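You operate a simulated robot arm through the tools that you are given. There is no shell and no other tool. Be economical: measure what you need, move in short steps, check, and stop when the job is done.

Carry out the task below with a simulated two-armed robot. There is one attempt and no reset: what you move stays moved.

TASK
Fetch the yellow-clasp bottle and stand it on the top deck of the trolley. Then stack the blue airlock from the drawer table on top of the yellow airlock. Then close the rear closet door. Keep to this order. Set down upright: yellow-clasp bottle.

It is judged by the outcome, as a careful person would: the job done as asked, and still so three seconds after it is handed in. It fails if anything else is knocked over, pushed out of place, dropped, spilled or broken.

THE ROBOT
Two 7-joint arms with two-finger parallel grippers on one trunk, on a base that drives. Base frame: it is fixed to the floor where the robot stands at the start and does not move with it; the origin is under the middle of the robot, x ahead of it, y to its left, z up; the surface under the hand at the start is at about z = 0.88. Units: m, rad, N and s.
The left shoulder is at the start at [0.02, 0.17, 1.228], the right one opposite. With the tool pointing down near the work surface each hand reaches from about 0.18 to 0.66 m from the robot's upright axis, wherever it stands, measured 20 degrees to its own side. Places, roughly: rear closet door [1.1, -3.9, 1]; top deck of the trolley [-4, 1.8, 0.8]. Payload 3.8 kg a hand.
The TCP of each hand is the grasp point between the finger pads, 0.03 m short of the fingertips. In the tool frame z runs along the fingers and y along their closing line. Largest opening 0.11 m; finger width 0.02, thickness 0.01; the body of the gripper, 0.048 by 0.112 m, starts 0.055 m behind the TCP.
Orientation is told as [roll, pitch, yaw] about the base's x, y, z axes, in that order, counted from this pose: with the fingers straight down and closing along the base's y, the tool's x points along the base's -x, its y along +y and its z along -z.

THE INTERFACE
- The arms move only by the tool nudge_tool. It takes "left_plan", "right_plan" or both (then of equal length, played together; a hand with none holds still); each is a list of rows, each a list of 7 numbers: the opening in per cent of the stroke, from 0 (shut) to 100 (fully open), then the shift along the tool's x, y, z in cm, then the turn, a rotation vector about the tool's x, y, z in rad. In form: [[grip, dx, dy, dz, rx, ry, rz], ...]. A call has 1 to 20 rows; each row is the pose to reach, as a shift and turn from the pose commanded when the call began, along the tool's axes at that moment. A row lasts 0.2 s, in which the tool goes at most 0.05 m and 0.15 rad; a call with a longer step from one row to the next is refused whole, and so is a gripper value outside its range. A pose out of reach is approached as far as the arm can. The call stops where the force on the tool passes 40 N (or 10 N more than at its start, if that is more) or the arm is blocked; 0.2 s more then pass. Each finger travels about 0.072 m/s and halts on what it meets, pressing with about 21 N; the grip force reading is that of the motor and also rises with nothing between the fingers. The clock runs only during rows and for 0.2 s after the last one: add rows that repeat a pose to give the fingers time. It gives the time, the measured TCP pose, the force on the tool (base axes), the opening and the grip force at its end, in the units of the frame above (readings bear some noise), with the torque about the TCP (base axes, N m) and any sound that the robot's microphone picked up.
- Cameras (640 x 400 px; columns grow to the right, rows downward): "scene" is now at [0.1068, -0.0266, 1.382]; the picture's right is [-0.29, -0.96, 0.00], its down [-0.53, 0.16, -0.83] and it looks along [0.79, -0.24, -0.56] (base axes); focal length 265 px, centre (320, 200). "left" rides on the left gripper at [0.072, -0.017, -0.103] in its tool frame; the picture's right is [0.23, 0.97, 0.00], its down [-0.76, 0.18, -0.62] and it looks along [-0.61, 0.14, 0.78] (tool axes); focal length 222 px, centre (320, 200). "right" rides on the right gripper at [0.072, 0.017, -0.103] in its tool frame; the picture's right is [-0.23, 0.97, 0.00], its down [-0.76, -0.18, -0.62] and it looks along [-0.61, -0.14, 0.78] (tool axes); focal length 222 px, centre (320, 200). There is no depth. A picture from a camera that has moved, and an enlarged one, comes with that camera's place and axes in the base frame and with its lens.
- camera(camera): a new picture of that camera. No time passes.
- raise_lower(by): slides the trunk up (or, below 0, down) by that many m; the arms and the scene camera ride with it, the base frame stays. It gives what a move gives, with no picture.
- steer(legs): drives the robot by 1 to 6 legs, each [ahead, turn to the left] in m and rad, along the robot's own axes; the way and the turn of a leg run together, so that a leg with both is an arc; at most 1.5 m and 3.142 rad a leg. The arms and the cameras ride along, it lands a little off, and it stops where it bumps. It gives what a move gives.
- pan_tilt(pan, tilt): turns the head with the scene camera to pan (to the left, within 1.396 rad either way) and tilt (down, from -0.506 to 1.204), counted from straight ahead of the robot. It gives what a move gives.
- enlarge(camera, box): a new picture of the part [left, top, right, bottom] of that camera's present view, enlarged. No time passes.
- hand_in(): hands the job in; it is judged then, once.

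Go step by step. Nothing tells you exact positions but the pictures and the camera data: compare them with the known pose of the tool, close in by small moves and look again before you grip or let go. The budget is 165 turns and 138 pictures, counting those below and the enlarged ones. Unless the task says otherwise, let go and move clear before handing in.

The tools are called as name(argument=value, ...) on one line, values as JSON. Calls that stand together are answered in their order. nudge_tool: Moves the arms, as the interface text tells. Its arguments: {"type":"object","properties":{"left_plan":{"type":"array"},"right_plan":{"type":"array"}},"required":[]} The other tools are called the same way: raise_lower (by) slides the trunk up or down; steer (legs) drives the base; pan_tilt (pan, tilt) turns the head that bears the scene camera; camera (camera) takes a picture; enlarge (camera, box) takes an enlarged picture of a part of a camera's view; hand_in () hands the job in.

At the start:

```text
time_s: 0.0
left_ee_pos: [0.4489, -0.0015, 1.1608]
left_tool_rot: [0.001, -0.001, 0.002]
left_wrist_force: [-0.3, 0.5, 0.2]
left_ft_torque: [0.05, 0.01, -0.01]
left_opening: 0.1098
left_finger_force: 0.2
right_ee_pos: [0.3353, -0.3512, 1.1404]
right_tool_rot: [0.001, 0.0, 0.001]
right_wrist_force: [0.6, 0.8, -0.4]
right_ft_torque: [0.01, -0.03, 0.01]
right_opening: 0.11
right_finger_force: 0.0
trunk travel left (down, up): [-0.325, 0.245]
robot x, y, heading: [-0.0014, -0.0041, -0.004]
head pan, tilt: [-0.298, 0.592]
```

scene: 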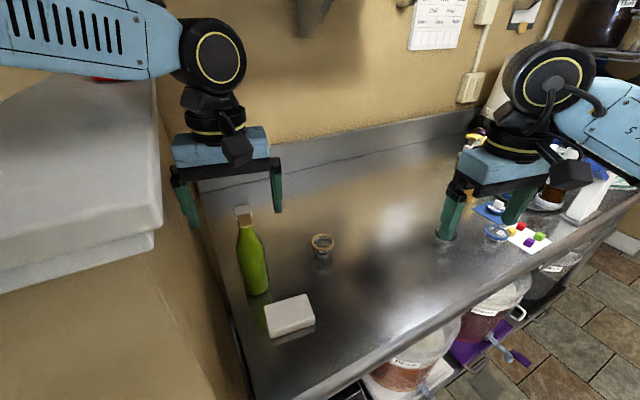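
right: 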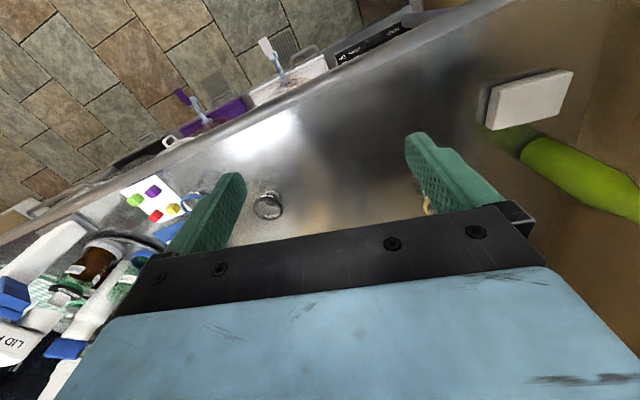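
left: 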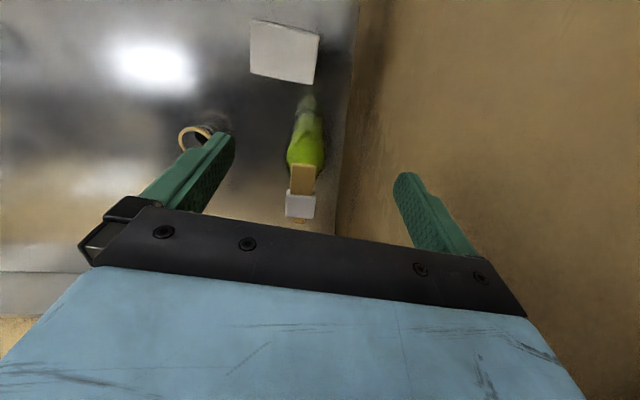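

I see a steel counter with a green swing-top bottle, a white block, a small ringed item and clutter to the right. I'll look closer and around before moving.

enlarge(camera="scene", box=[190, 180, 370, 350])

enlarge(camera="scene", box=[430, 100, 640, 300])

pan_tilt(pan=-1.1, tilt=0.5)

camera(camera="scene")

```text
2.35 times, centred on (280, 265) of scene
camera zoom: at [0.1068, -0.0266, 1.382], right [-0.29, -0.96, 0.0], down [-0.53, 0.16, -0.83], along [0.79, -0.24, -0.56], focal length 623 px, centre (414, 47)
```

zoom: 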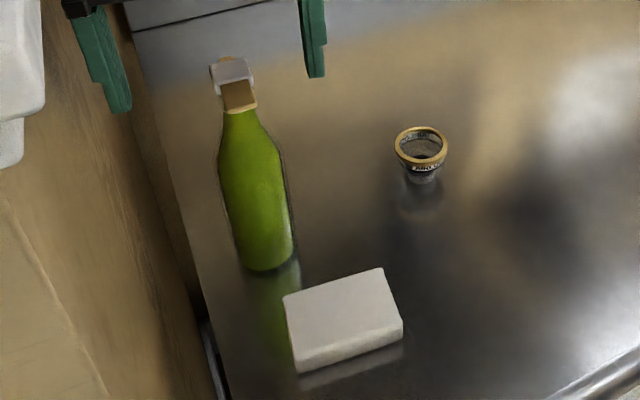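

```text
2.00 times, centred on (535, 200) of scene
camera zoom: at [0.1068, -0.0266, 1.382], right [-0.29, -0.96, 0.0], down [-0.53, 0.16, -0.83], along [0.79, -0.24, -0.56], focal length 529 px, centre (-110, 200)
```

zoom: 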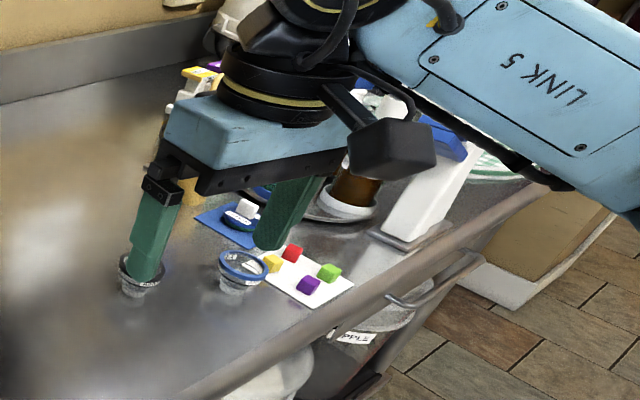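

```text
time_s: 1.1
left_ee_pos: [0.4489, -0.0014, 1.1597]
left_tool_rot: [0.001, -0.002, 0.001]
left_wrist_force: [0.1, -0.9, -0.1]
left_ft_torque: [-0.02, 0.0, -0.01]
left_opening: 0.11
left_finger_force: 0.1
right_ee_pos: [0.3362, -0.3504, 1.1405]
right_tool_rot: [0.0, 0.001, 0.001]
right_wrist_force: [0.7, 0.4, 0.3]
right_ft_torque: [-0.02, -0.04, -0.02]
right_opening: 0.1101
right_finger_force: 0.0
trunk travel left (down, up): [-0.325, 0.245]
robot x, y, heading: [-0.0009, -0.0029, -0.001]
head pan, tilt: [-1.1, 0.499]
```

```text
132 pictures are left
camera scene: at [0.0635, -0.0816, 1.3903], right [-0.89, -0.45, 0.0], down [-0.22, 0.43, -0.88], along [0.4, -0.78, -0.48], focal length 265 px, centre (320, 200)
```

scene: 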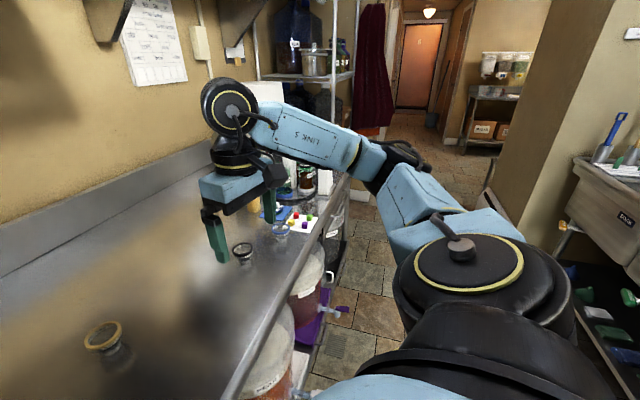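

The counter has cup-like airlocks with yellow, black and blue rims, and a bottle whose clasp colour I have yet to be sure of. I'll check the clasp and survey the room.

enlarge(camera="left", box=[260, 80, 360, 240])

enlarge(camera="scene", box=[540, 80, 640, 400])

pan_tilt(pan=1.2, tilt=0.3)

camera(camera="scene")

```text
2.50 times, centred on (310, 160) of left
camera zoom: at [0.3765, -0.0191, 1.2636], right [-0.23, 0.97, 0.0], down [0.76, 0.18, 0.62], along [0.61, 0.14, -0.78], focal length 555 px, centre (345, 300)
```

zoom: 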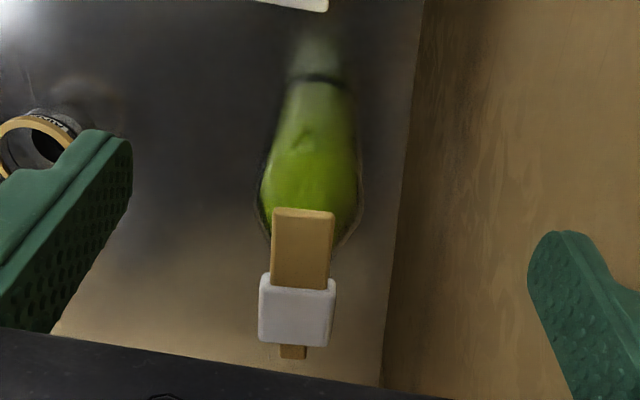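

```text
1.25 times, centred on (590, 240) of scene
camera zoom: at [0.0635, -0.0816, 1.3903], right [-0.89, -0.45, 0.0], down [-0.22, 0.43, -0.88], along [0.4, -0.78, -0.48], focal length 331 px, centre (-18, 150)
```

zoom: 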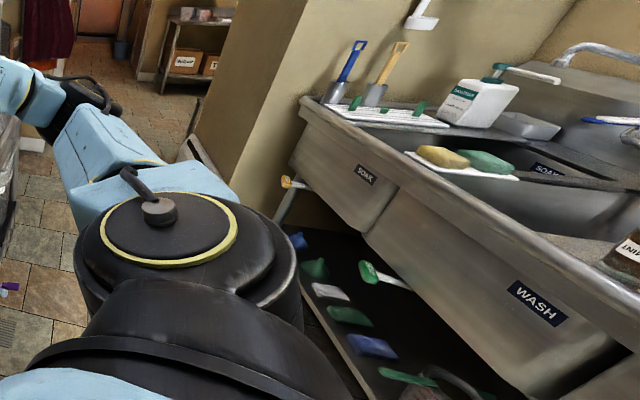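

```text
time_s: 3.3
left_ee_pos: [0.4499, -0.0014, 1.1603]
left_tool_rot: [-0.001, -0.002, 0.001]
left_wrist_force: [-0.1, -0.2, 0.0]
left_ft_torque: [0.0, 0.03, 0.0]
left_opening: 0.1101
left_finger_force: 0.1
right_ee_pos: [0.3361, -0.3511, 1.1401]
right_tool_rot: [-0.001, 0.001, 0.0]
right_wrist_force: [-0.6, 0.2, -0.1]
right_ft_torque: [0.02, 0.01, 0.02]
right_opening: 0.11
right_finger_force: 0.1
trunk travel left (down, up): [-0.325, 0.245]
robot x, y, heading: [0.0003, 0.0011, 0.003]
head pan, tilt: [1.201, 0.3]
```

```text
129 pictures are left
camera scene: at [0.0559, 0.0864, 1.4087], right [0.93, -0.36, 0.0], down [-0.11, -0.28, -0.96], along [0.35, 0.89, -0.3], focal length 265 px, centre (320, 200)
```

scene: 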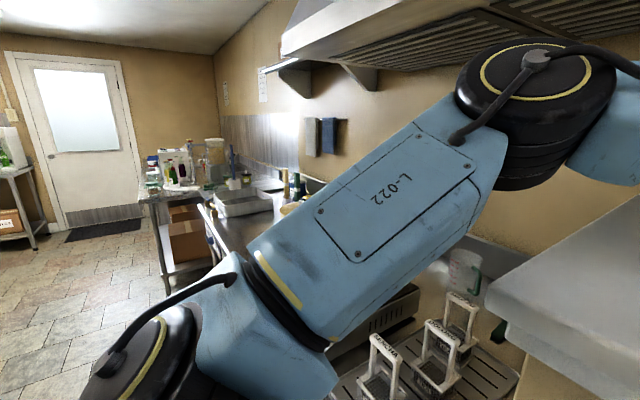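

The clasp on the green bottle looks tan/white; there is more stuff on a bench to the left. I'll zoom in there for other bottles.

enlarge(camera="scene", box=[130, 120, 330, 245])

steer(legs=[[-0.2, 0]])

pan_tilt(pan=1.39, tilt=0.3)

camera(camera="scene")

```text
3.20 times, centred on (230, 182) of scene
camera zoom: at [0.0559, 0.0864, 1.4087], right [0.93, -0.36, 0.0], down [-0.11, -0.28, -0.96], along [0.35, 0.89, -0.3], focal length 847 px, centre (608, 256)
```

zoom: 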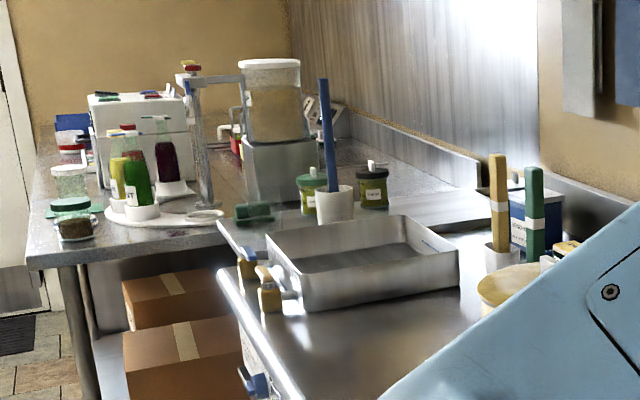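

```text
time_s: 4.6
left_ee_pos: [0.3205, -0.0096, 1.1612]
left_tool_rot: [-0.01, -0.006, -0.004]
left_wrist_force: [4.8, -15.3, 0.1]
left_ft_torque: [1.7, 0.39, 0.13]
left_opening: 0.1099
left_finger_force: 0.0
right_ee_pos: [0.2066, -0.3548, 1.1399]
right_tool_rot: [0.002, 0.001, 0.001]
right_wrist_force: [0.5, 0.2, -0.6]
right_ft_torque: [0.0, 0.03, 0.01]
right_opening: 0.1102
right_finger_force: 0.1
trunk travel left (down, up): [-0.325, 0.245]
robot x, y, heading: [-0.1275, -0.0021, 0.0]
head pan, tilt: [1.201, 0.3]
stopped in leg 1: the force on the tool passed its limit at 84 N (the readings are from after the stop); the commanded pose is now the measured one
```

```text
time_s: 5.3
left_ee_pos: [0.3215, -0.0091, 1.1612]
left_tool_rot: [-0.005, -0.006, -0.003]
left_wrist_force: [7.4, -24.5, -0.1]
left_ft_torque: [2.35, 0.7, 0.15]
left_opening: 0.1099
left_finger_force: 0.1
right_ee_pos: [0.2081, -0.3551, 1.1392]
right_tool_rot: [0.004, 0.002, 0.001]
right_wrist_force: [1.1, 0.3, 0.2]
right_ft_torque: [0.01, -0.04, -0.02]
right_opening: 0.11
right_finger_force: 0.1
trunk travel left (down, up): [-0.325, 0.245]
robot x, y, heading: [-0.1271, -0.0009, -0.0]
head pan, tilt: [1.389, 0.3]
```

```text
127 pictures are left
camera scene: at [-0.0891, 0.0862, 1.4089], right [0.98, -0.18, 0.0], down [-0.05, -0.29, -0.96], along [0.17, 0.94, -0.29], focal length 265 px, centre (320, 200)
```

scene: 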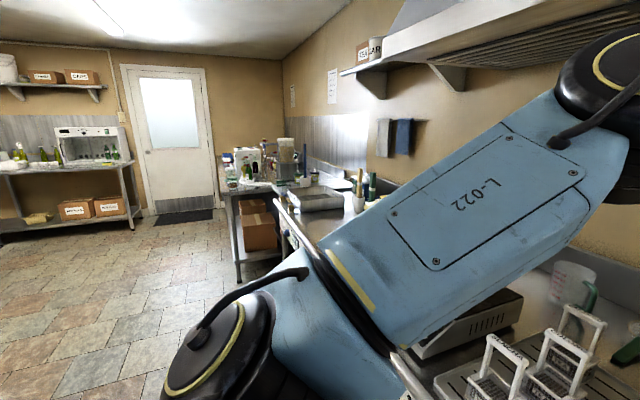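

The left hand touched the white slab on its left while backing. I'll shift the left hand to the right, and look at what it touched.

nudge_tool(left_plan=[[100, -1, -3, 0, 0, 0, 0], [100, -2, -6, 0, 0, 0, 0], [100, -2, -8, -4, 0, 0, 0]])

pan_tilt(pan=0.4, tilt=0.6)

camera(camera="scene")

```text
time_s: 6.1
left_ee_pos: [0.3403, -0.0842, 1.2016]
left_tool_rot: [-0.009, -0.007, -0.003]
left_wrist_force: [0.0, -0.9, 0.8]
left_ft_torque: [0.03, 0.0, 0.05]
left_opening: 0.11
left_finger_force: 0.0
right_ee_pos: [0.2068, -0.3516, 1.1401]
right_tool_rot: [0.002, 0.0, 0.004]
right_wrist_force: [-0.5, -1.6, 0.2]
right_ft_torque: [0.03, 0.0, -0.02]
right_opening: 0.1101
right_finger_force: 0.1
trunk travel left (down, up): [-0.325, 0.245]
robot x, y, heading: [-0.1302, -0.001, 0.001]
head pan, tilt: [1.389, 0.3]
```

```text
time_s: 7.4
left_ee_pos: [0.3402, -0.0849, 1.201]
left_tool_rot: [-0.011, -0.01, -0.002]
left_wrist_force: [-0.2, -0.8, -0.6]
left_ft_torque: [0.0, 0.02, 0.04]
left_opening: 0.1098
left_finger_force: 0.1
right_ee_pos: [0.2078, -0.3516, 1.14]
right_tool_rot: [0.002, -0.002, 0.002]
right_wrist_force: [-0.7, 0.0, -0.3]
right_ft_torque: [0.0, 0.04, 0.02]
right_opening: 0.1099
right_finger_force: 0.2
trunk travel left (down, up): [-0.325, 0.245]
robot x, y, heading: [-0.13, -0.003, 0.008]
head pan, tilt: [0.4, 0.6]
```

```text
126 pictures are left
camera scene: at [-0.0261, 0.0333, 1.3812], right [0.39, -0.92, 0.0], down [-0.52, -0.22, -0.83], along [0.76, 0.32, -0.56], focal length 265 px, centre (320, 200)
```

scene: 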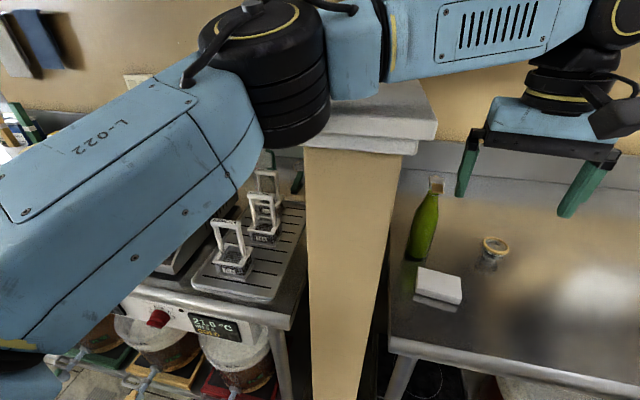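

A half-wall with a cap stands left of the bottle; the hand is now clear of it. I'll back off a little more and turn to survey.

steer(legs=[[-0.12, 0]])

pan_tilt(pan=-1.39, tilt=0.5)

camera(camera="scene")

```text
time_s: 8.6
left_ee_pos: [0.2179, -0.0857, 1.203]
left_tool_rot: [-0.01, -0.009, -0.003]
left_wrist_force: [-0.7, 0.4, 0.1]
left_ft_torque: [0.0, 0.02, -0.01]
left_opening: 0.1099
left_finger_force: 0.0
right_ee_pos: [0.0851, -0.3514, 1.141]
right_tool_rot: [0.0, -0.003, 0.001]
right_wrist_force: [-0.9, 0.1, 0.3]
right_ft_torque: [0.0, -0.01, -0.02]
right_opening: 0.1101
right_finger_force: 0.0
trunk travel left (down, up): [-0.325, 0.245]
robot x, y, heading: [-0.2485, 0.0007, -0.003]
head pan, tilt: [0.4, 0.6]
```

```text
time_s: 10.4
left_ee_pos: [0.22, -0.0858, 1.2013]
left_tool_rot: [-0.01, -0.006, -0.004]
left_wrist_force: [-0.4, -0.1, 0.4]
left_ft_torque: [0.0, 0.0, -0.02]
left_opening: 0.11
left_finger_force: 0.1
right_ee_pos: [0.0858, -0.3523, 1.1405]
right_tool_rot: [0.0, 0.001, 0.0]
right_wrist_force: [-0.8, -0.1, -0.5]
right_ft_torque: [-0.01, 0.0, -0.01]
right_opening: 0.11
right_finger_force: 0.1
trunk travel left (down, up): [-0.325, 0.245]
robot x, y, heading: [-0.2497, 0.0001, 0.002]
head pan, tilt: [-1.389, 0.499]
```

```text
125 pictures are left
camera scene: at [-0.2115, -0.0906, 1.3903], right [-0.98, -0.18, 0.0], down [-0.09, 0.47, -0.88], along [0.16, -0.86, -0.48], focal length 265 px, centre (320, 200)
```

scene: 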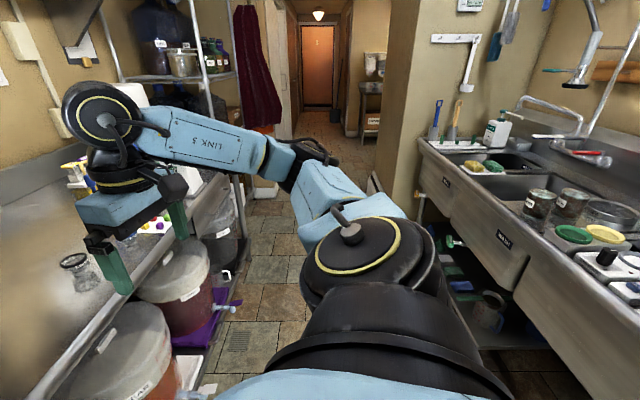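

The aisle runs along y between the counter and the sinks; the corridor to the right leads to the closet. I'll turn to the left in place and look down the room.

steer(legs=[[0, 1.57]])

pan_tilt(pan=0.2, tilt=0.35)

camera(camera="scene")

pan_tilt(pan=1.39, tilt=0.4)

camera(camera="scene")

```text
time_s: 11.9
left_ee_pos: [0.2259, 0.0038, 1.2025]
left_tool_rot: [-0.025, -0.013, 0.179]
left_wrist_force: [-0.2, -2.6, -0.1]
left_ft_torque: [0.24, 0.03, -0.08]
left_opening: 0.1099
left_finger_force: 0.1
right_ee_pos: [0.1513, -0.2746, 1.1415]
right_tool_rot: [0.002, 0.001, 0.21]
right_wrist_force: [-0.4, 0.1, -0.1]
right_ft_torque: [0.0, -0.01, -0.01]
right_opening: 0.1103
right_finger_force: 0.1
trunk travel left (down, up): [-0.325, 0.245]
robot x, y, heading: [-0.2518, -0.0012, 0.2]
head pan, tilt: [-1.389, 0.499]
stopped in leg 1: the force on the tool passed its limit at 85 N (the readings are from after the stop); the commanded pose is now the measured one
```

```text
time_s: 13.6
left_ee_pos: [0.226, 0.0031, 1.2017]
left_tool_rot: [-0.026, -0.013, 0.181]
left_wrist_force: [-0.2, -5.2, 0.0]
left_ft_torque: [0.48, -0.03, -0.13]
left_opening: 0.1101
left_finger_force: 0.0
right_ee_pos: [0.1509, -0.2759, 1.1408]
right_tool_rot: [0.002, -0.001, 0.209]
right_wrist_force: [-1.2, -0.6, -0.7]
right_ft_torque: [-0.01, -0.03, -0.01]
right_opening: 0.1099
right_finger_force: 0.0
trunk travel left (down, up): [-0.325, 0.245]
robot x, y, heading: [-0.2528, -0.0018, 0.198]
head pan, tilt: [0.201, 0.351]
```

```text
124 pictures are left
camera scene: at [-0.1428, 0.0388, 1.404], right [0.39, -0.92, 0.0], down [-0.32, -0.13, -0.94], along [0.86, 0.37, -0.34], focal length 265 px, centre (320, 200)
```

scene: 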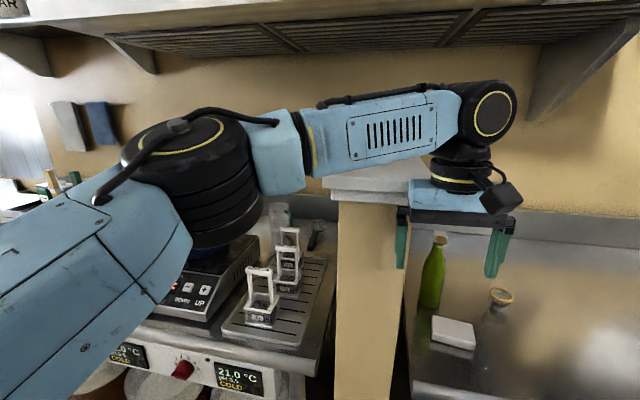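

```text
time_s: 14.9
left_ee_pos: [0.2257, 0.0036, 1.2016]
left_tool_rot: [-0.026, -0.014, 0.181]
left_wrist_force: [0.3, -4.6, -0.5]
left_ft_torque: [0.44, -0.02, -0.1]
left_opening: 0.1102
left_finger_force: 0.1
right_ee_pos: [0.1507, -0.276, 1.1413]
right_tool_rot: [0.001, -0.001, 0.207]
right_wrist_force: [0.3, -0.4, -0.2]
right_ft_torque: [-0.03, -0.01, -0.01]
right_opening: 0.1099
right_finger_force: 0.0
trunk travel left (down, up): [-0.325, 0.245]
robot x, y, heading: [-0.2489, -0.0014, 0.2]
head pan, tilt: [1.389, 0.4]
```

```text
123 pictures are left
camera scene: at [-0.2304, 0.0948, 1.3995], right [1.0, 0.02, 0.0], down [0.01, -0.39, -0.92], along [-0.02, 0.92, -0.39], focal length 265 px, centre (320, 200)
```

scene: 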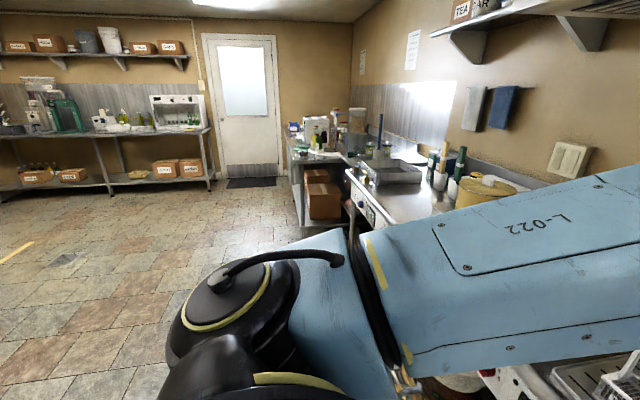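

The left hand met the wall cap again. I'll turn back a bit, tuck the left hand in and up, then turn.

steer(legs=[[0, -0.35]])

nudge_tool(left_plan=[[100, 4, -1, -3, 0, 0, 0], [100, 8, -2, -6, 0, 0, 0], [100, 12, -3, -9, 0, 0, 0], [100, 14, -3, -12, 0, 0, 0]])

raise_lower(by=0.1)

steer(legs=[[0, 1.7]])

pan_tilt(pan=0, tilt=0.35)

camera(camera="scene")

```text
time_s: 16.4
left_ee_pos: [0.1984, -0.1592, 1.2022]
left_tool_rot: [-0.024, -0.016, -0.168]
left_wrist_force: [-0.2, 0.1, 0.5]
left_ft_torque: [0.0, -0.04, 0.03]
left_opening: 0.1102
left_finger_force: 0.0
right_ee_pos: [0.0318, -0.3961, 1.1404]
right_tool_rot: [0.0, -0.002, -0.142]
right_wrist_force: [0.7, -0.4, 0.0]
right_ft_torque: [0.03, -0.02, 0.02]
right_opening: 0.11
right_finger_force: 0.1
trunk travel left (down, up): [-0.325, 0.245]
robot x, y, heading: [-0.2494, 0.0018, -0.143]
head pan, tilt: [1.389, 0.4]
```

```text
refused: row 1 steps farther than a row can; nothing moved
```

```text
time_s: 17.8
left_ee_pos: [0.1985, -0.1582, 1.3015]
left_tool_rot: [-0.024, -0.015, -0.167]
left_wrist_force: [0.1, -0.5, -0.6]
left_ft_torque: [0.0, 0.04, -0.01]
left_opening: 0.1099
left_finger_force: 0.1
right_ee_pos: [0.0319, -0.3962, 1.241]
right_tool_rot: [0.002, 0.0, -0.142]
right_wrist_force: [-0.6, -0.5, -0.1]
right_ft_torque: [0.01, 0.0, 0.0]
right_opening: 0.1099
right_finger_force: 0.0
trunk travel left (down, up): [-0.425, 0.145]
robot x, y, heading: [-0.2494, 0.0008, -0.144]
head pan, tilt: [1.389, 0.4]
```

```text
time_s: 20.6
left_ee_pos: [0.1279, 0.2873, 1.3027]
left_tool_rot: [-0.024, -0.017, 0.825]
left_wrist_force: [0.5, -0.7, -0.8]
left_ft_torque: [-0.04, 0.01, 0.01]
left_opening: 0.1103
left_finger_force: 0.2
right_ee_pos: [0.234, 0.0077, 1.2424]
right_tool_rot: [-0.018, 0.018, 0.836]
right_wrist_force: [-5.8, -12.8, 8.2]
right_ft_torque: [0.91, -0.48, -0.03]
right_opening: 0.1101
right_finger_force: 0.1
trunk travel left (down, up): [-0.425, 0.145]
robot x, y, heading: [-0.2491, -0.0008, 0.837]
head pan, tilt: [1.389, 0.4]
stopped in leg 1: the force on the tool passed its limit at 130 N (the readings are from after the stop); the commanded pose is now the measured one
```

```text
time_s: 22.2
left_ee_pos: [0.1273, 0.2856, 1.3037]
left_tool_rot: [-0.025, -0.017, 0.825]
left_wrist_force: [0.3, -0.3, 0.4]
left_ft_torque: [0.01, 0.01, -0.01]
left_opening: 0.11
left_finger_force: 0.1
right_ee_pos: [0.2332, 0.0065, 1.241]
right_tool_rot: [-0.019, 0.018, 0.836]
right_wrist_force: [-8.1, -16.1, 9.9]
right_ft_torque: [1.36, -0.58, -0.13]
right_opening: 0.1101
right_finger_force: 0.0
trunk travel left (down, up): [-0.425, 0.145]
robot x, y, heading: [-0.2537, -0.0008, 0.838]
head pan, tilt: [0.0, 0.351]
```

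```text
122 pictures are left
camera scene: at [-0.1752, 0.0807, 1.5043], right [0.75, -0.67, 0.0], down [-0.23, -0.25, -0.94], along [0.63, 0.7, -0.34], focal length 265 px, centre (320, 200)
```

scene: 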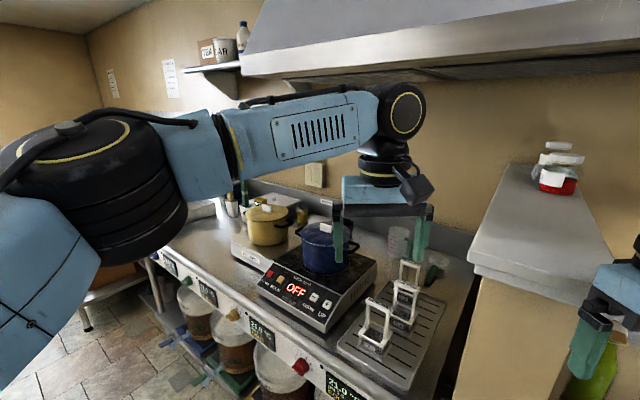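

The right hand now touched the wall cap. I'll turn back slightly and draw both hands in close before turning.

steer(legs=[[0, -0.25]])

nudge_tool(left_plan=[[100, 3, 0, -3, 0, 0, 0], [100, 6, 0, -5, 0, 0, 0], [100, 9, 0, -5, 0, 0, 0], [100, 12, 0, -5, 0, 0, 0]], right_plan=[[100, 2, -1, -4, 0, 0, 0], [100, 4, -2, -8, 0, 0, 0], [100, 7, -3, -10, 0, 0, 0], [100, 10, -4, -10, 0, 0, 0]])

```text
time_s: 23.4
left_ee_pos: [0.1871, 0.1844, 1.3024]
left_tool_rot: [-0.024, -0.014, 0.568]
left_wrist_force: [-17.1, 8.0, 1.3]
left_ft_torque: [0.12, 0.31, -0.43]
left_opening: 0.1022
left_finger_force: 0.1
right_ee_pos: [0.2188, -0.113, 1.2426]
right_tool_rot: [-0.02, 0.019, 0.578]
right_wrist_force: [-0.5, -0.5, 0.7]
right_ft_torque: [0.02, 0.0, 0.02]
right_opening: 0.1101
right_finger_force: 0.1
trunk travel left (down, up): [-0.425, 0.145]
robot x, y, heading: [-0.2494, 0.0024, 0.585]
head pan, tilt: [0.0, 0.351]
```

```text
time_s: 24.4
left_ee_pos: [0.0862, 0.1165, 1.3514]
left_tool_rot: [-0.021, -0.014, 0.568]
left_wrist_force: [0.4, -0.5, 0.7]
left_ft_torque: [-0.04, -0.02, -0.02]
left_opening: 0.1103
left_finger_force: 0.0
right_ee_pos: [0.1629, -0.1801, 1.339]
right_tool_rot: [-0.018, 0.032, 0.579]
right_wrist_force: [-1.8, -0.6, 3.4]
right_ft_torque: [0.07, -0.1, 0.0]
right_opening: 0.1099
right_finger_force: 0.1
right hand out of reach, approached as far as the arm can: row 4
trunk travel left (down, up): [-0.425, 0.145]
robot x, y, heading: [-0.2503, -0.0016, 0.582]
head pan, tilt: [0.0, 0.351]
```

Both hands are higher and nearer. Now I turn left in a moderate step.

steer(legs=[[0, 1.0]])

```text
time_s: 27.4
left_ee_pos: [-0.1651, 0.3487, 1.3507]
left_tool_rot: [-0.022, -0.014, 1.567]
left_wrist_force: [0.2, -0.2, 0.3]
left_ft_torque: [-0.02, 0.02, -0.01]
left_opening: 0.1102
left_finger_force: 0.1
right_ee_pos: [0.1249, 0.2516, 1.34]
right_tool_rot: [-0.016, 0.021, 1.578]
right_wrist_force: [-0.4, 0.7, -0.3]
right_ft_torque: [-0.01, -0.02, 0.02]
right_opening: 0.1097
right_finger_force: 0.0
trunk travel left (down, up): [-0.425, 0.145]
robot x, y, heading: [-0.2518, -0.0002, 1.583]
head pan, tilt: [0.0, 0.351]
```

I'm facing +y now and free. Survey pictures to the front and left.

camera(camera="scene")

pan_tilt(pan=1.1, tilt=0.35)

camera(camera="scene")

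```text
121 pictures are left
camera scene: at [-0.2506, 0.1132, 1.504], right [1.0, 0.01, 0.0], down [0.0, -0.34, -0.94], along [-0.01, 0.94, -0.34], focal length 265 px, centre (320, 200)
```

scene: 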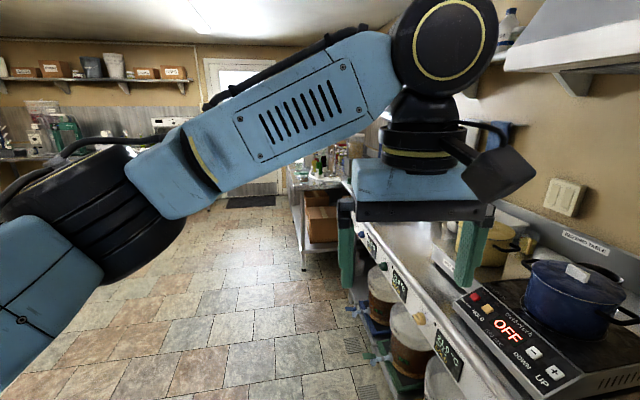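

```text
time_s: 28.7
left_ee_pos: [-0.1653, 0.3484, 1.3514]
left_tool_rot: [-0.022, -0.016, 1.567]
left_wrist_force: [0.6, 0.3, -0.3]
left_ft_torque: [-0.02, 0.05, -0.01]
left_opening: 0.11
left_finger_force: 0.0
right_ee_pos: [0.1257, 0.2518, 1.3396]
right_tool_rot: [-0.018, 0.021, 1.579]
right_wrist_force: [-0.1, -0.4, -1.0]
right_ft_torque: [0.0, 0.01, 0.02]
right_opening: 0.1101
right_finger_force: 0.0
trunk travel left (down, up): [-0.425, 0.145]
robot x, y, heading: [-0.25, 0.0002, 1.582]
head pan, tilt: [1.1, 0.351]
```

```text
120 pictures are left
camera scene: at [-0.3327, 0.0613, 1.504], right [0.44, 0.9, 0.0], down [0.31, -0.15, -0.94], along [-0.84, 0.42, -0.34], focal length 265 px, centre (320, 200)
```

scene: 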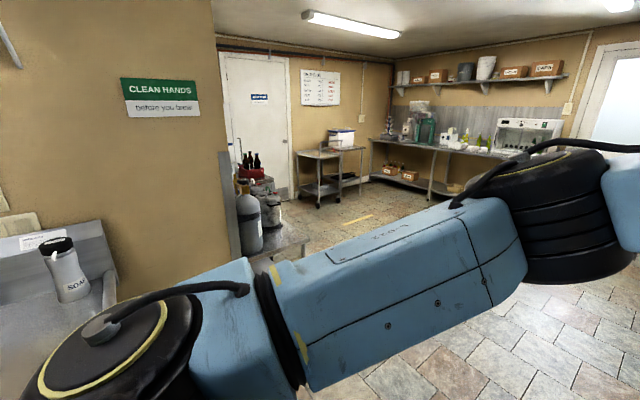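

I see the trolley beyond, a wall table with bottles, and dark bottles left. I'll zoom to identify bottles and the drawer table.

enlarge(camera="scene", box=[215, 120, 375, 240])

enlarge(camera="scene", box=[365, 90, 565, 210])

```text
3.33 times, centred on (295, 180) of scene
camera zoom: at [-0.3327, 0.0613, 1.504], right [0.44, 0.9, 0.0], down [0.31, -0.15, -0.94], along [-0.84, 0.42, -0.34], focal length 882 px, centre (403, 267)
```

zoom: 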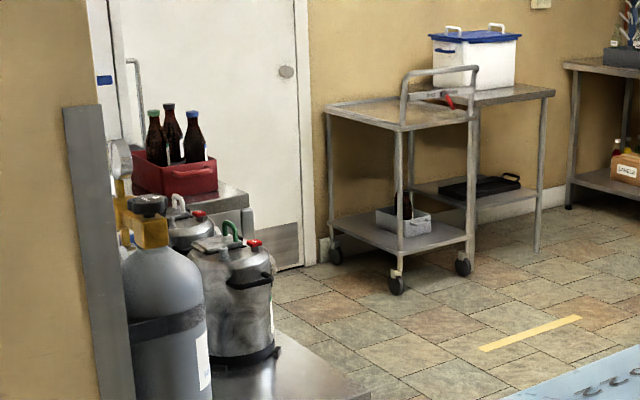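

```text
3.20 times, centred on (465, 150) of scene
camera zoom: at [-0.3327, 0.0613, 1.504], right [0.44, 0.9, 0.0], down [0.31, -0.15, -0.94], along [-0.84, 0.42, -0.34], focal length 847 px, centre (-144, 360)
```

zoom: 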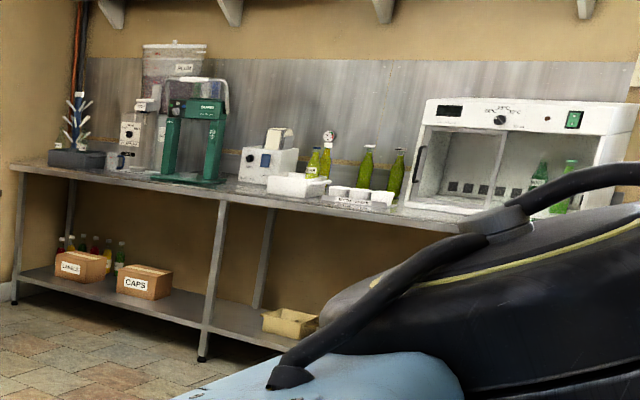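

The trolley's top deck is empty with a handle at one side. I'll drive forward along the aisle to examine the tables and bottles.

steer(legs=[[0.7, 0.2]])

pan_tilt(pan=-0.6, tilt=0.4)

camera(camera="scene")

pan_tilt(pan=1.39, tilt=0.4)

camera(camera="scene")

```text
time_s: 32.5
left_ee_pos: [-0.314, 1.0371, 1.3508]
left_tool_rot: [-0.021, -0.015, 1.767]
left_wrist_force: [0.1, -0.8, -1.3]
left_ft_torque: [-0.04, 0.01, -0.01]
left_opening: 0.11
left_finger_force: 0.0
right_ee_pos: [-0.0095, 1.0022, 1.3402]
right_tool_rot: [-0.018, 0.02, 1.778]
right_wrist_force: [0.4, -0.4, -0.3]
right_ft_torque: [-0.01, -0.02, 0.0]
right_opening: 0.11
right_finger_force: 0.1
trunk travel left (down, up): [-0.425, 0.145]
robot x, y, heading: [-0.3282, 0.6787, 1.781]
head pan, tilt: [1.1, 0.351]
```

```text
time_s: 34.2
left_ee_pos: [-0.3149, 1.0378, 1.3517]
left_tool_rot: [-0.021, -0.013, 1.766]
left_wrist_force: [0.0, 0.0, 0.0]
left_ft_torque: [0.01, 0.03, 0.02]
left_opening: 0.1101
left_finger_force: 0.1
right_ee_pos: [-0.0103, 1.0005, 1.3399]
right_tool_rot: [-0.018, 0.021, 1.777]
right_wrist_force: [0.0, -0.7, -0.1]
right_ft_torque: [0.02, 0.02, 0.03]
right_opening: 0.1098
right_finger_force: 0.1
trunk travel left (down, up): [-0.425, 0.145]
robot x, y, heading: [-0.3299, 0.6819, 1.786]
head pan, tilt: [-0.6, 0.4]
```

```text
117 pictures are left
camera scene: at [-0.2953, 0.785, 1.4994], right [0.93, -0.38, 0.0], down [-0.15, -0.36, -0.92], along [0.35, 0.85, -0.39], focal length 265 px, centre (320, 200)
```

scene: 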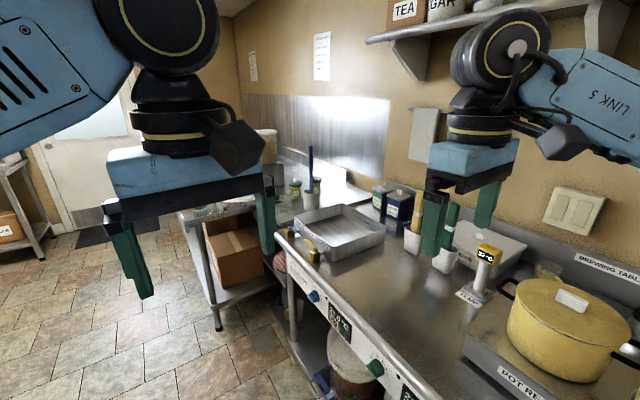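

```text
time_s: 36.1
left_ee_pos: [-0.3138, 1.0388, 1.3524]
left_tool_rot: [-0.02, -0.014, 1.768]
left_wrist_force: [-0.6, 0.2, 0.1]
left_ft_torque: [0.02, -0.02, 0.04]
left_opening: 0.1099
left_finger_force: 0.1
right_ee_pos: [-0.01, 1.0002, 1.3401]
right_tool_rot: [-0.02, 0.021, 1.78]
right_wrist_force: [0.8, -0.3, -0.3]
right_ft_torque: [0.01, 0.0, 0.01]
right_opening: 0.1102
right_finger_force: 0.1
trunk travel left (down, up): [-0.425, 0.145]
robot x, y, heading: [-0.3261, 0.6788, 1.785]
head pan, tilt: [1.389, 0.4]
```

```text
116 pictures are left
camera scene: at [-0.4229, 0.6964, 1.4994], right [-0.03, 1.0, 0.0], down [0.39, 0.01, -0.92], along [-0.92, -0.03, -0.39], focal length 265 px, centre (320, 200)
```

scene: 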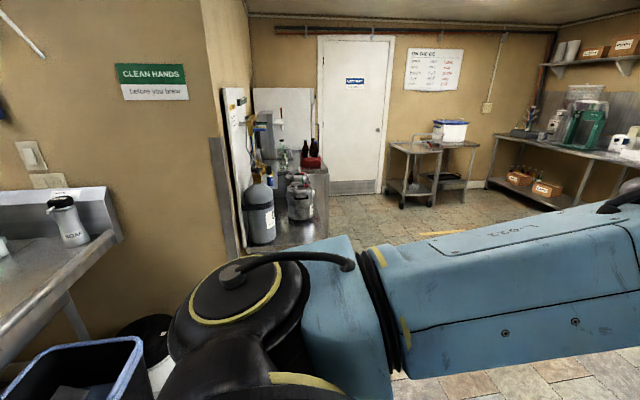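

More of the room is visible; I'll drive farther toward the open area to inspect the tanks table, wall table and trolley.

steer(legs=[[0.9, 0.2], [0.8, 1.1]])

pan_tilt(pan=0.75, tilt=0.35)

camera(camera="scene")

pan_tilt(pan=-0.8, tilt=0.35)

camera(camera="scene")

```text
time_s: 44.7
left_ee_pos: [-1.5616, 2.0643, 1.3505]
left_tool_rot: [-0.02, -0.014, 3.083]
left_wrist_force: [-0.4, 0.4, -0.2]
left_ft_torque: [-0.02, -0.01, 0.02]
left_opening: 0.11
left_finger_force: 0.1
right_ee_pos: [-1.4479, 2.3479, 1.3395]
right_tool_rot: [-0.017, 0.02, 3.094]
right_wrist_force: [0.0, 0.0, 0.6]
right_ft_torque: [0.0, -0.02, -0.03]
right_opening: 0.11
right_finger_force: 0.0
trunk travel left (down, up): [-0.425, 0.145]
robot x, y, heading: [-1.2211, 1.9608, 3.094]
head pan, tilt: [1.389, 0.4]
cut short: leg 2
```

```text
time_s: 45.8
left_ee_pos: [-1.5604, 2.0639, 1.3511]
left_tool_rot: [-0.021, -0.012, 3.083]
left_wrist_force: [-0.4, 0.2, 0.1]
left_ft_torque: [-0.03, 0.02, 0.02]
left_opening: 0.11
left_finger_force: 0.1
right_ee_pos: [-1.4486, 2.3481, 1.34]
right_tool_rot: [-0.018, 0.021, 3.095]
right_wrist_force: [0.7, 0.7, -0.6]
right_ft_torque: [0.01, 0.0, 0.01]
right_opening: 0.11
right_finger_force: 0.0
trunk travel left (down, up): [-0.425, 0.145]
robot x, y, heading: [-1.2144, 1.9623, 3.099]
head pan, tilt: [0.75, 0.351]
```

```text
115 pictures are left
camera scene: at [-1.3079, 1.8997, 1.504], right [-0.65, 0.76, 0.0], down [0.26, 0.22, -0.94], along [-0.71, -0.61, -0.34], focal length 265 px, centre (320, 200)
```

scene: 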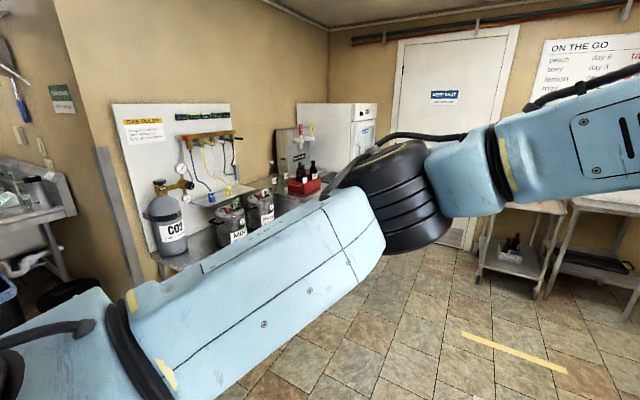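

```text
time_s: 47.4
left_ee_pos: [-1.56, 2.0636, 1.35]
left_tool_rot: [-0.021, -0.014, 3.082]
left_wrist_force: [0.8, 1.0, -0.7]
left_ft_torque: [0.04, -0.03, 0.0]
left_opening: 0.1103
left_finger_force: 0.0
right_ee_pos: [-1.447, 2.3476, 1.3373]
right_tool_rot: [-0.017, 0.019, 3.094]
right_wrist_force: [0.5, -0.1, -0.2]
right_ft_torque: [-0.02, 0.02, 0.02]
right_opening: 0.1101
right_finger_force: 0.0
trunk travel left (down, up): [-0.425, 0.145]
robot x, y, heading: [-1.2136, 1.9584, 3.096]
head pan, tilt: [-0.799, 0.351]
```

```text
114 pictures are left
camera scene: at [-1.2991, 2.0298, 1.504], right [0.75, 0.67, 0.0], down [0.23, -0.26, -0.94], along [-0.63, 0.7, -0.34], focal length 265 px, centre (320, 200)
```

scene: 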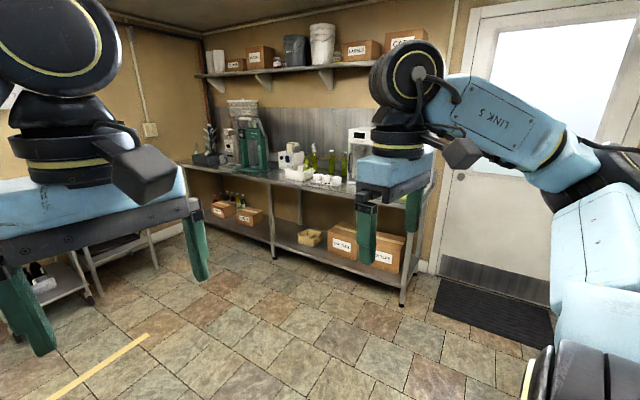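

enlarge(camera="scene", box=[270, 130, 380, 200])

pan_tilt(pan=0.75, tilt=0.35)

enlarge(camera="scene", box=[260, 120, 340, 200])

pan_tilt(pan=-1.39, tilt=0.35)

camera(camera="scene")

```text
5.71 times, centred on (325, 165) of scene
camera zoom: at [-1.2991, 2.0298, 1.504], right [0.75, 0.67, 0.0], down [0.23, -0.26, -0.94], along [-0.63, 0.7, -0.34], focal length 1512 px, centre (291, 400)
```

zoom: 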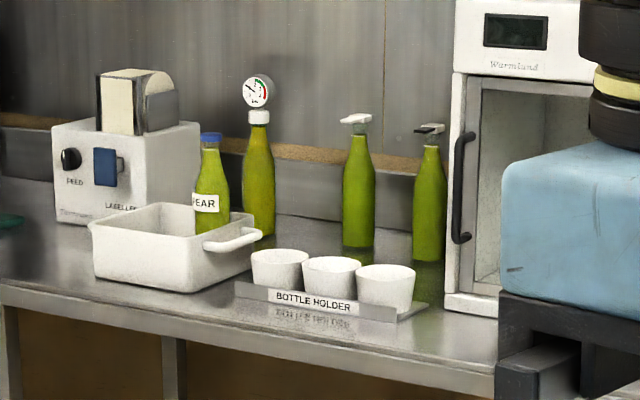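

```text
time_s: 49.0
left_ee_pos: [-1.5615, 2.0637, 1.3504]
left_tool_rot: [-0.022, -0.015, 3.081]
left_wrist_force: [-0.2, 0.5, -0.4]
left_ft_torque: [0.01, -0.01, 0.0]
left_opening: 0.11
left_finger_force: 0.0
right_ee_pos: [-1.4483, 2.3487, 1.3401]
right_tool_rot: [-0.017, 0.02, 3.094]
right_wrist_force: [-1.2, -0.4, 0.0]
right_ft_torque: [0.01, 0.01, 0.03]
right_opening: 0.1101
right_finger_force: 0.1
trunk travel left (down, up): [-0.425, 0.145]
robot x, y, heading: [-1.2203, 1.9602, 3.096]
head pan, tilt: [0.75, 0.351]
```

```text
5.00 times, centred on (300, 160) of scene
camera zoom: at [-1.3079, 1.8999, 1.504], right [-0.65, 0.76, 0.0], down [0.26, 0.22, -0.94], along [-0.71, -0.61, -0.34], focal length 1323 px, centre (420, 400)
```

zoom: 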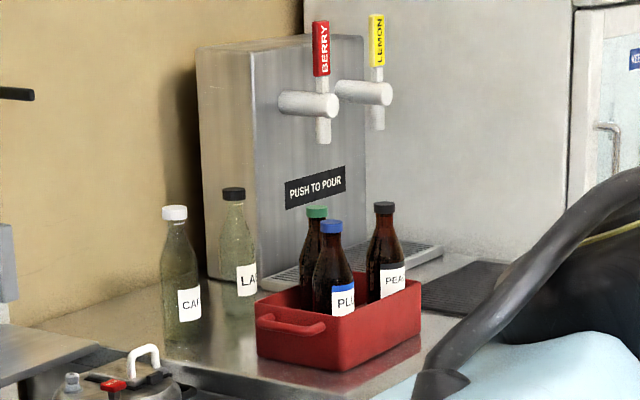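

```text
time_s: 51.1
left_ee_pos: [-1.5612, 2.0642, 1.3505]
left_tool_rot: [-0.02, -0.015, 3.083]
left_wrist_force: [-0.4, 0.0, 0.5]
left_ft_torque: [0.0, -0.01, 0.0]
left_opening: 0.11
left_finger_force: 0.1
right_ee_pos: [-1.4481, 2.3486, 1.3388]
right_tool_rot: [-0.017, 0.021, 3.094]
right_wrist_force: [-0.2, -0.2, 0.1]
right_ft_torque: [0.03, 0.02, 0.01]
right_opening: 0.11
right_finger_force: 0.1
trunk travel left (down, up): [-0.425, 0.145]
robot x, y, heading: [-1.2162, 1.9618, 3.099]
head pan, tilt: [-1.389, 0.351]
```

```text
111 pictures are left
camera scene: at [-1.25, 2.0525, 1.504], right [0.99, 0.14, 0.0], down [0.05, -0.34, -0.94], along [-0.13, 0.93, -0.34], focal length 265 px, centre (320, 200)
```

scene: 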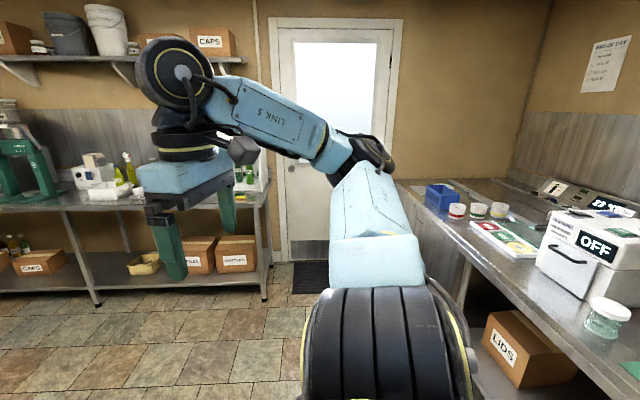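

Other clasp bottles on the wall table have white and black clasps, so the counter bottle with tan-yellow clasp is the target. I'll drive back to it.

steer(legs=[[0, 2.073], [1.4, 0], [0.6, 0.0]])

pan_tilt(pan=-0.3, tilt=0.5)

camera(camera="scene")

```text
time_s: 66.0
left_ee_pos: [-0.2433, -0.1762, 1.3504]
left_tool_rot: [-0.02, -0.015, -1.135]
left_wrist_force: [-0.1, 0.7, 1.1]
left_ft_torque: [0.02, -0.01, 0.02]
left_opening: 0.11
left_finger_force: 0.0
right_ee_pos: [-0.5472, -0.2131, 1.34]
right_tool_rot: [-0.018, 0.021, -1.123]
right_wrist_force: [0.4, 0.9, 0.6]
right_ft_torque: [-0.01, 0.0, -0.01]
right_opening: 0.1102
right_finger_force: 0.0
trunk travel left (down, up): [-0.425, 0.145]
robot x, y, heading: [-0.3153, 0.1769, -1.12]
head pan, tilt: [-1.389, 0.351]
```

```text
time_s: 67.3
left_ee_pos: [-0.2431, -0.174, 1.3513]
left_tool_rot: [-0.02, -0.015, -1.135]
left_wrist_force: [-0.2, 0.5, -0.1]
left_ft_torque: [0.02, 0.01, 0.01]
left_opening: 0.1098
left_finger_force: 0.0
right_ee_pos: [-0.5464, -0.2128, 1.3395]
right_tool_rot: [-0.017, 0.021, -1.124]
right_wrist_force: [0.6, -0.1, 0.0]
right_ft_torque: [-0.02, 0.06, -0.04]
right_opening: 0.11
right_finger_force: 0.0
trunk travel left (down, up): [-0.425, 0.145]
robot x, y, heading: [-0.313, 0.1754, -1.117]
head pan, tilt: [-0.3, 0.499]
```

```text
110 pictures are left
camera scene: at [-0.2912, 0.0663, 1.4903], right [-0.99, -0.15, 0.0], down [-0.07, 0.47, -0.88], along [0.13, -0.87, -0.48], focal length 265 px, centre (320, 200)
```

scene: 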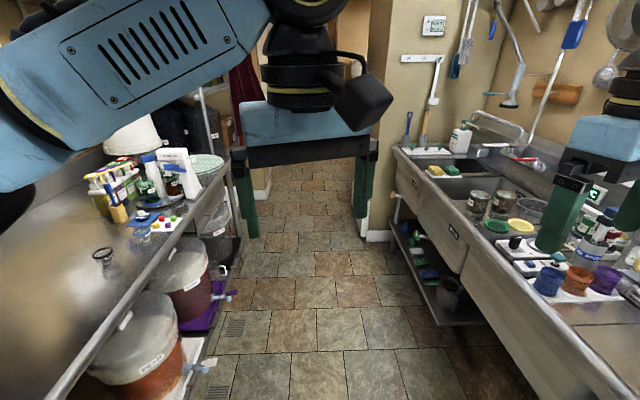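

The aisle is clear. I'll advance a bit and turn to face the counter.

steer(legs=[[0.25, 0], [0, 1.1]])

pan_tilt(pan=0.1, tilt=0.6)

camera(camera="scene")

```text
time_s: 71.9
left_ee_pos: [0.1356, -0.1466, 1.352]
left_tool_rot: [-0.02, -0.013, -0.052]
left_wrist_force: [0.4, 0.0, 0.4]
left_ft_torque: [-0.03, 0.01, -0.02]
left_opening: 0.1101
left_finger_force: 0.1
right_ee_pos: [0.0258, -0.4311, 1.3405]
right_tool_rot: [-0.018, 0.021, -0.04]
right_wrist_force: [0.6, -1.4, 0.3]
right_ft_torque: [0.02, 0.03, 0.0]
right_opening: 0.1102
right_finger_force: 0.0
trunk travel left (down, up): [-0.425, 0.145]
robot x, y, heading: [-0.2115, -0.0439, -0.031]
head pan, tilt: [-0.3, 0.499]
```

```text
time_s: 72.8
left_ee_pos: [0.1353, -0.1449, 1.3508]
left_tool_rot: [-0.021, -0.015, -0.051]
left_wrist_force: [-0.5, -0.3, 0.8]
left_ft_torque: [0.02, 0.02, -0.04]
left_opening: 0.11
left_finger_force: 0.1
right_ee_pos: [0.0265, -0.4319, 1.3386]
right_tool_rot: [-0.017, 0.021, -0.041]
right_wrist_force: [-0.5, 1.0, 0.1]
right_ft_torque: [0.0, 0.01, 0.03]
right_opening: 0.1099
right_finger_force: 0.1
trunk travel left (down, up): [-0.425, 0.145]
robot x, y, heading: [-0.2044, -0.043, -0.035]
head pan, tilt: [0.099, 0.6]
```

```text
109 pictures are left
camera scene: at [-0.0982, -0.0406, 1.4812], right [0.06, -1.0, 0.0], down [-0.56, -0.04, -0.83], along [0.82, 0.05, -0.56], focal length 265 px, centre (320, 200)
```

scene: 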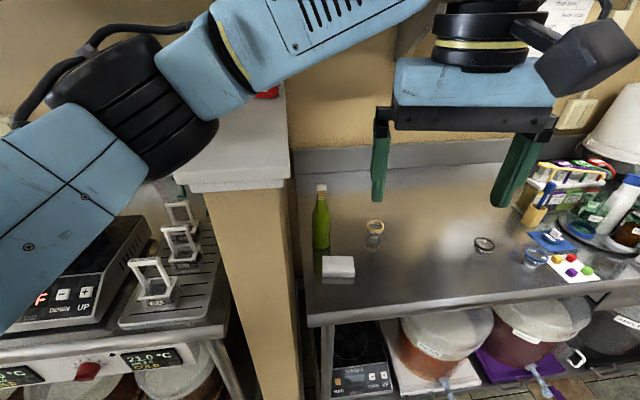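

The bottle stands at about (0.51, -0.005), close beside the half-wall, which slants slightly. I'll use the left hand from above on the neck, turned 90° so its narrow side faces the wall. First drive closer.

steer(legs=[[0.19, 0.03]])

nudge_tool(left_plan=[[60, -2, 2, 0, 0, 0, -0.14], [60, -4, 3, 0, 0, 0, -0.28], [60, -6, 4, 0, 0, 0, -0.42], [60, -8, 4, 0, 0, 0, -0.56], [60, -8, 4, 0, 0, 0, -0.7], [60, -8, 4, 0, 0, 0, -0.84], [60, -8, 4, 0, 0, 0, -0.98], [60, -8, 4, 0, 0, 0, -1.12], [60, -8, 4, 0, 0, 0, -1.26], [60, -8, 4, 0, 0, 0, -1.4], [60, -8, 4, 0, 0, 0, -1.4]])

camera(camera="scene")

camera(camera="left")

```text
time_s: 74.3
left_ee_pos: [0.3317, -0.1387, 1.3501]
left_tool_rot: [-0.021, -0.014, -0.02]
left_wrist_force: [-0.3, -0.1, 0.3]
left_ft_torque: [0.01, 0.04, -0.03]
left_opening: 0.1103
left_finger_force: 0.2
right_ee_pos: [0.2315, -0.4273, 1.3394]
right_tool_rot: [-0.018, 0.02, -0.007]
right_wrist_force: [0.5, 0.6, 0.3]
right_ft_torque: [0.02, 0.0, 0.0]
right_opening: 0.1099
right_finger_force: 0.1
trunk travel left (down, up): [-0.425, 0.145]
robot x, y, heading: [-0.0152, -0.0482, -0.007]
head pan, tilt: [0.099, 0.6]
```

```text
time_s: 76.7
left_ee_pos: [0.4123, -0.0999, 1.3513]
left_tool_rot: [-0.019, 0.021, 1.381]
left_wrist_force: [0.0, 0.5, 0.0]
left_ft_torque: [-0.03, -0.01, 0.02]
left_opening: 0.0661
left_finger_force: 0.0
right_ee_pos: [0.2299, -0.4273, 1.3389]
right_tool_rot: [-0.017, 0.022, -0.008]
right_wrist_force: [1.5, -0.4, 0.5]
right_ft_torque: [-0.01, 0.01, -0.04]
right_opening: 0.1101
right_finger_force: 0.0
trunk travel left (down, up): [-0.425, 0.145]
robot x, y, heading: [-0.0193, -0.0502, -0.006]
head pan, tilt: [0.099, 0.6]
```

```text
108 pictures are left
camera scene: at [0.0945, -0.0408, 1.4812], right [0.1, -1.0, 0.0], down [-0.56, -0.05, -0.83], along [0.82, 0.08, -0.56], focal length 265 px, centre (320, 200)
```

scene: 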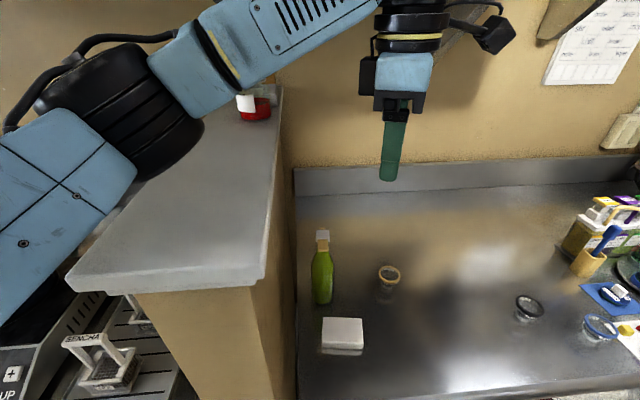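

```text
107 pictures are left
camera left: at [0.413, -0.1737, 1.4562], right [-1.0, -0.04, -0.01], down [-0.04, 0.79, 0.61], along [-0.01, 0.61, -0.8], focal length 222 px, centre (320, 200)
```

left: 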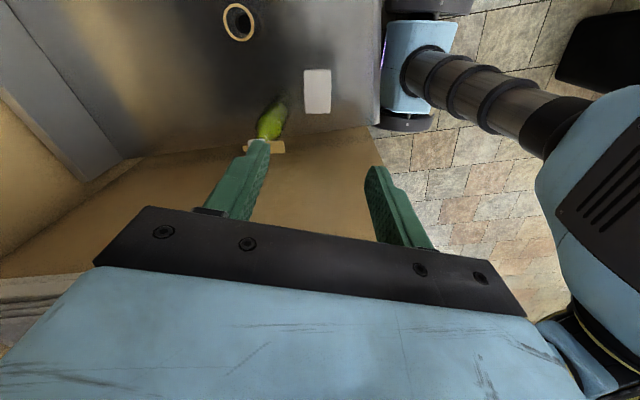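

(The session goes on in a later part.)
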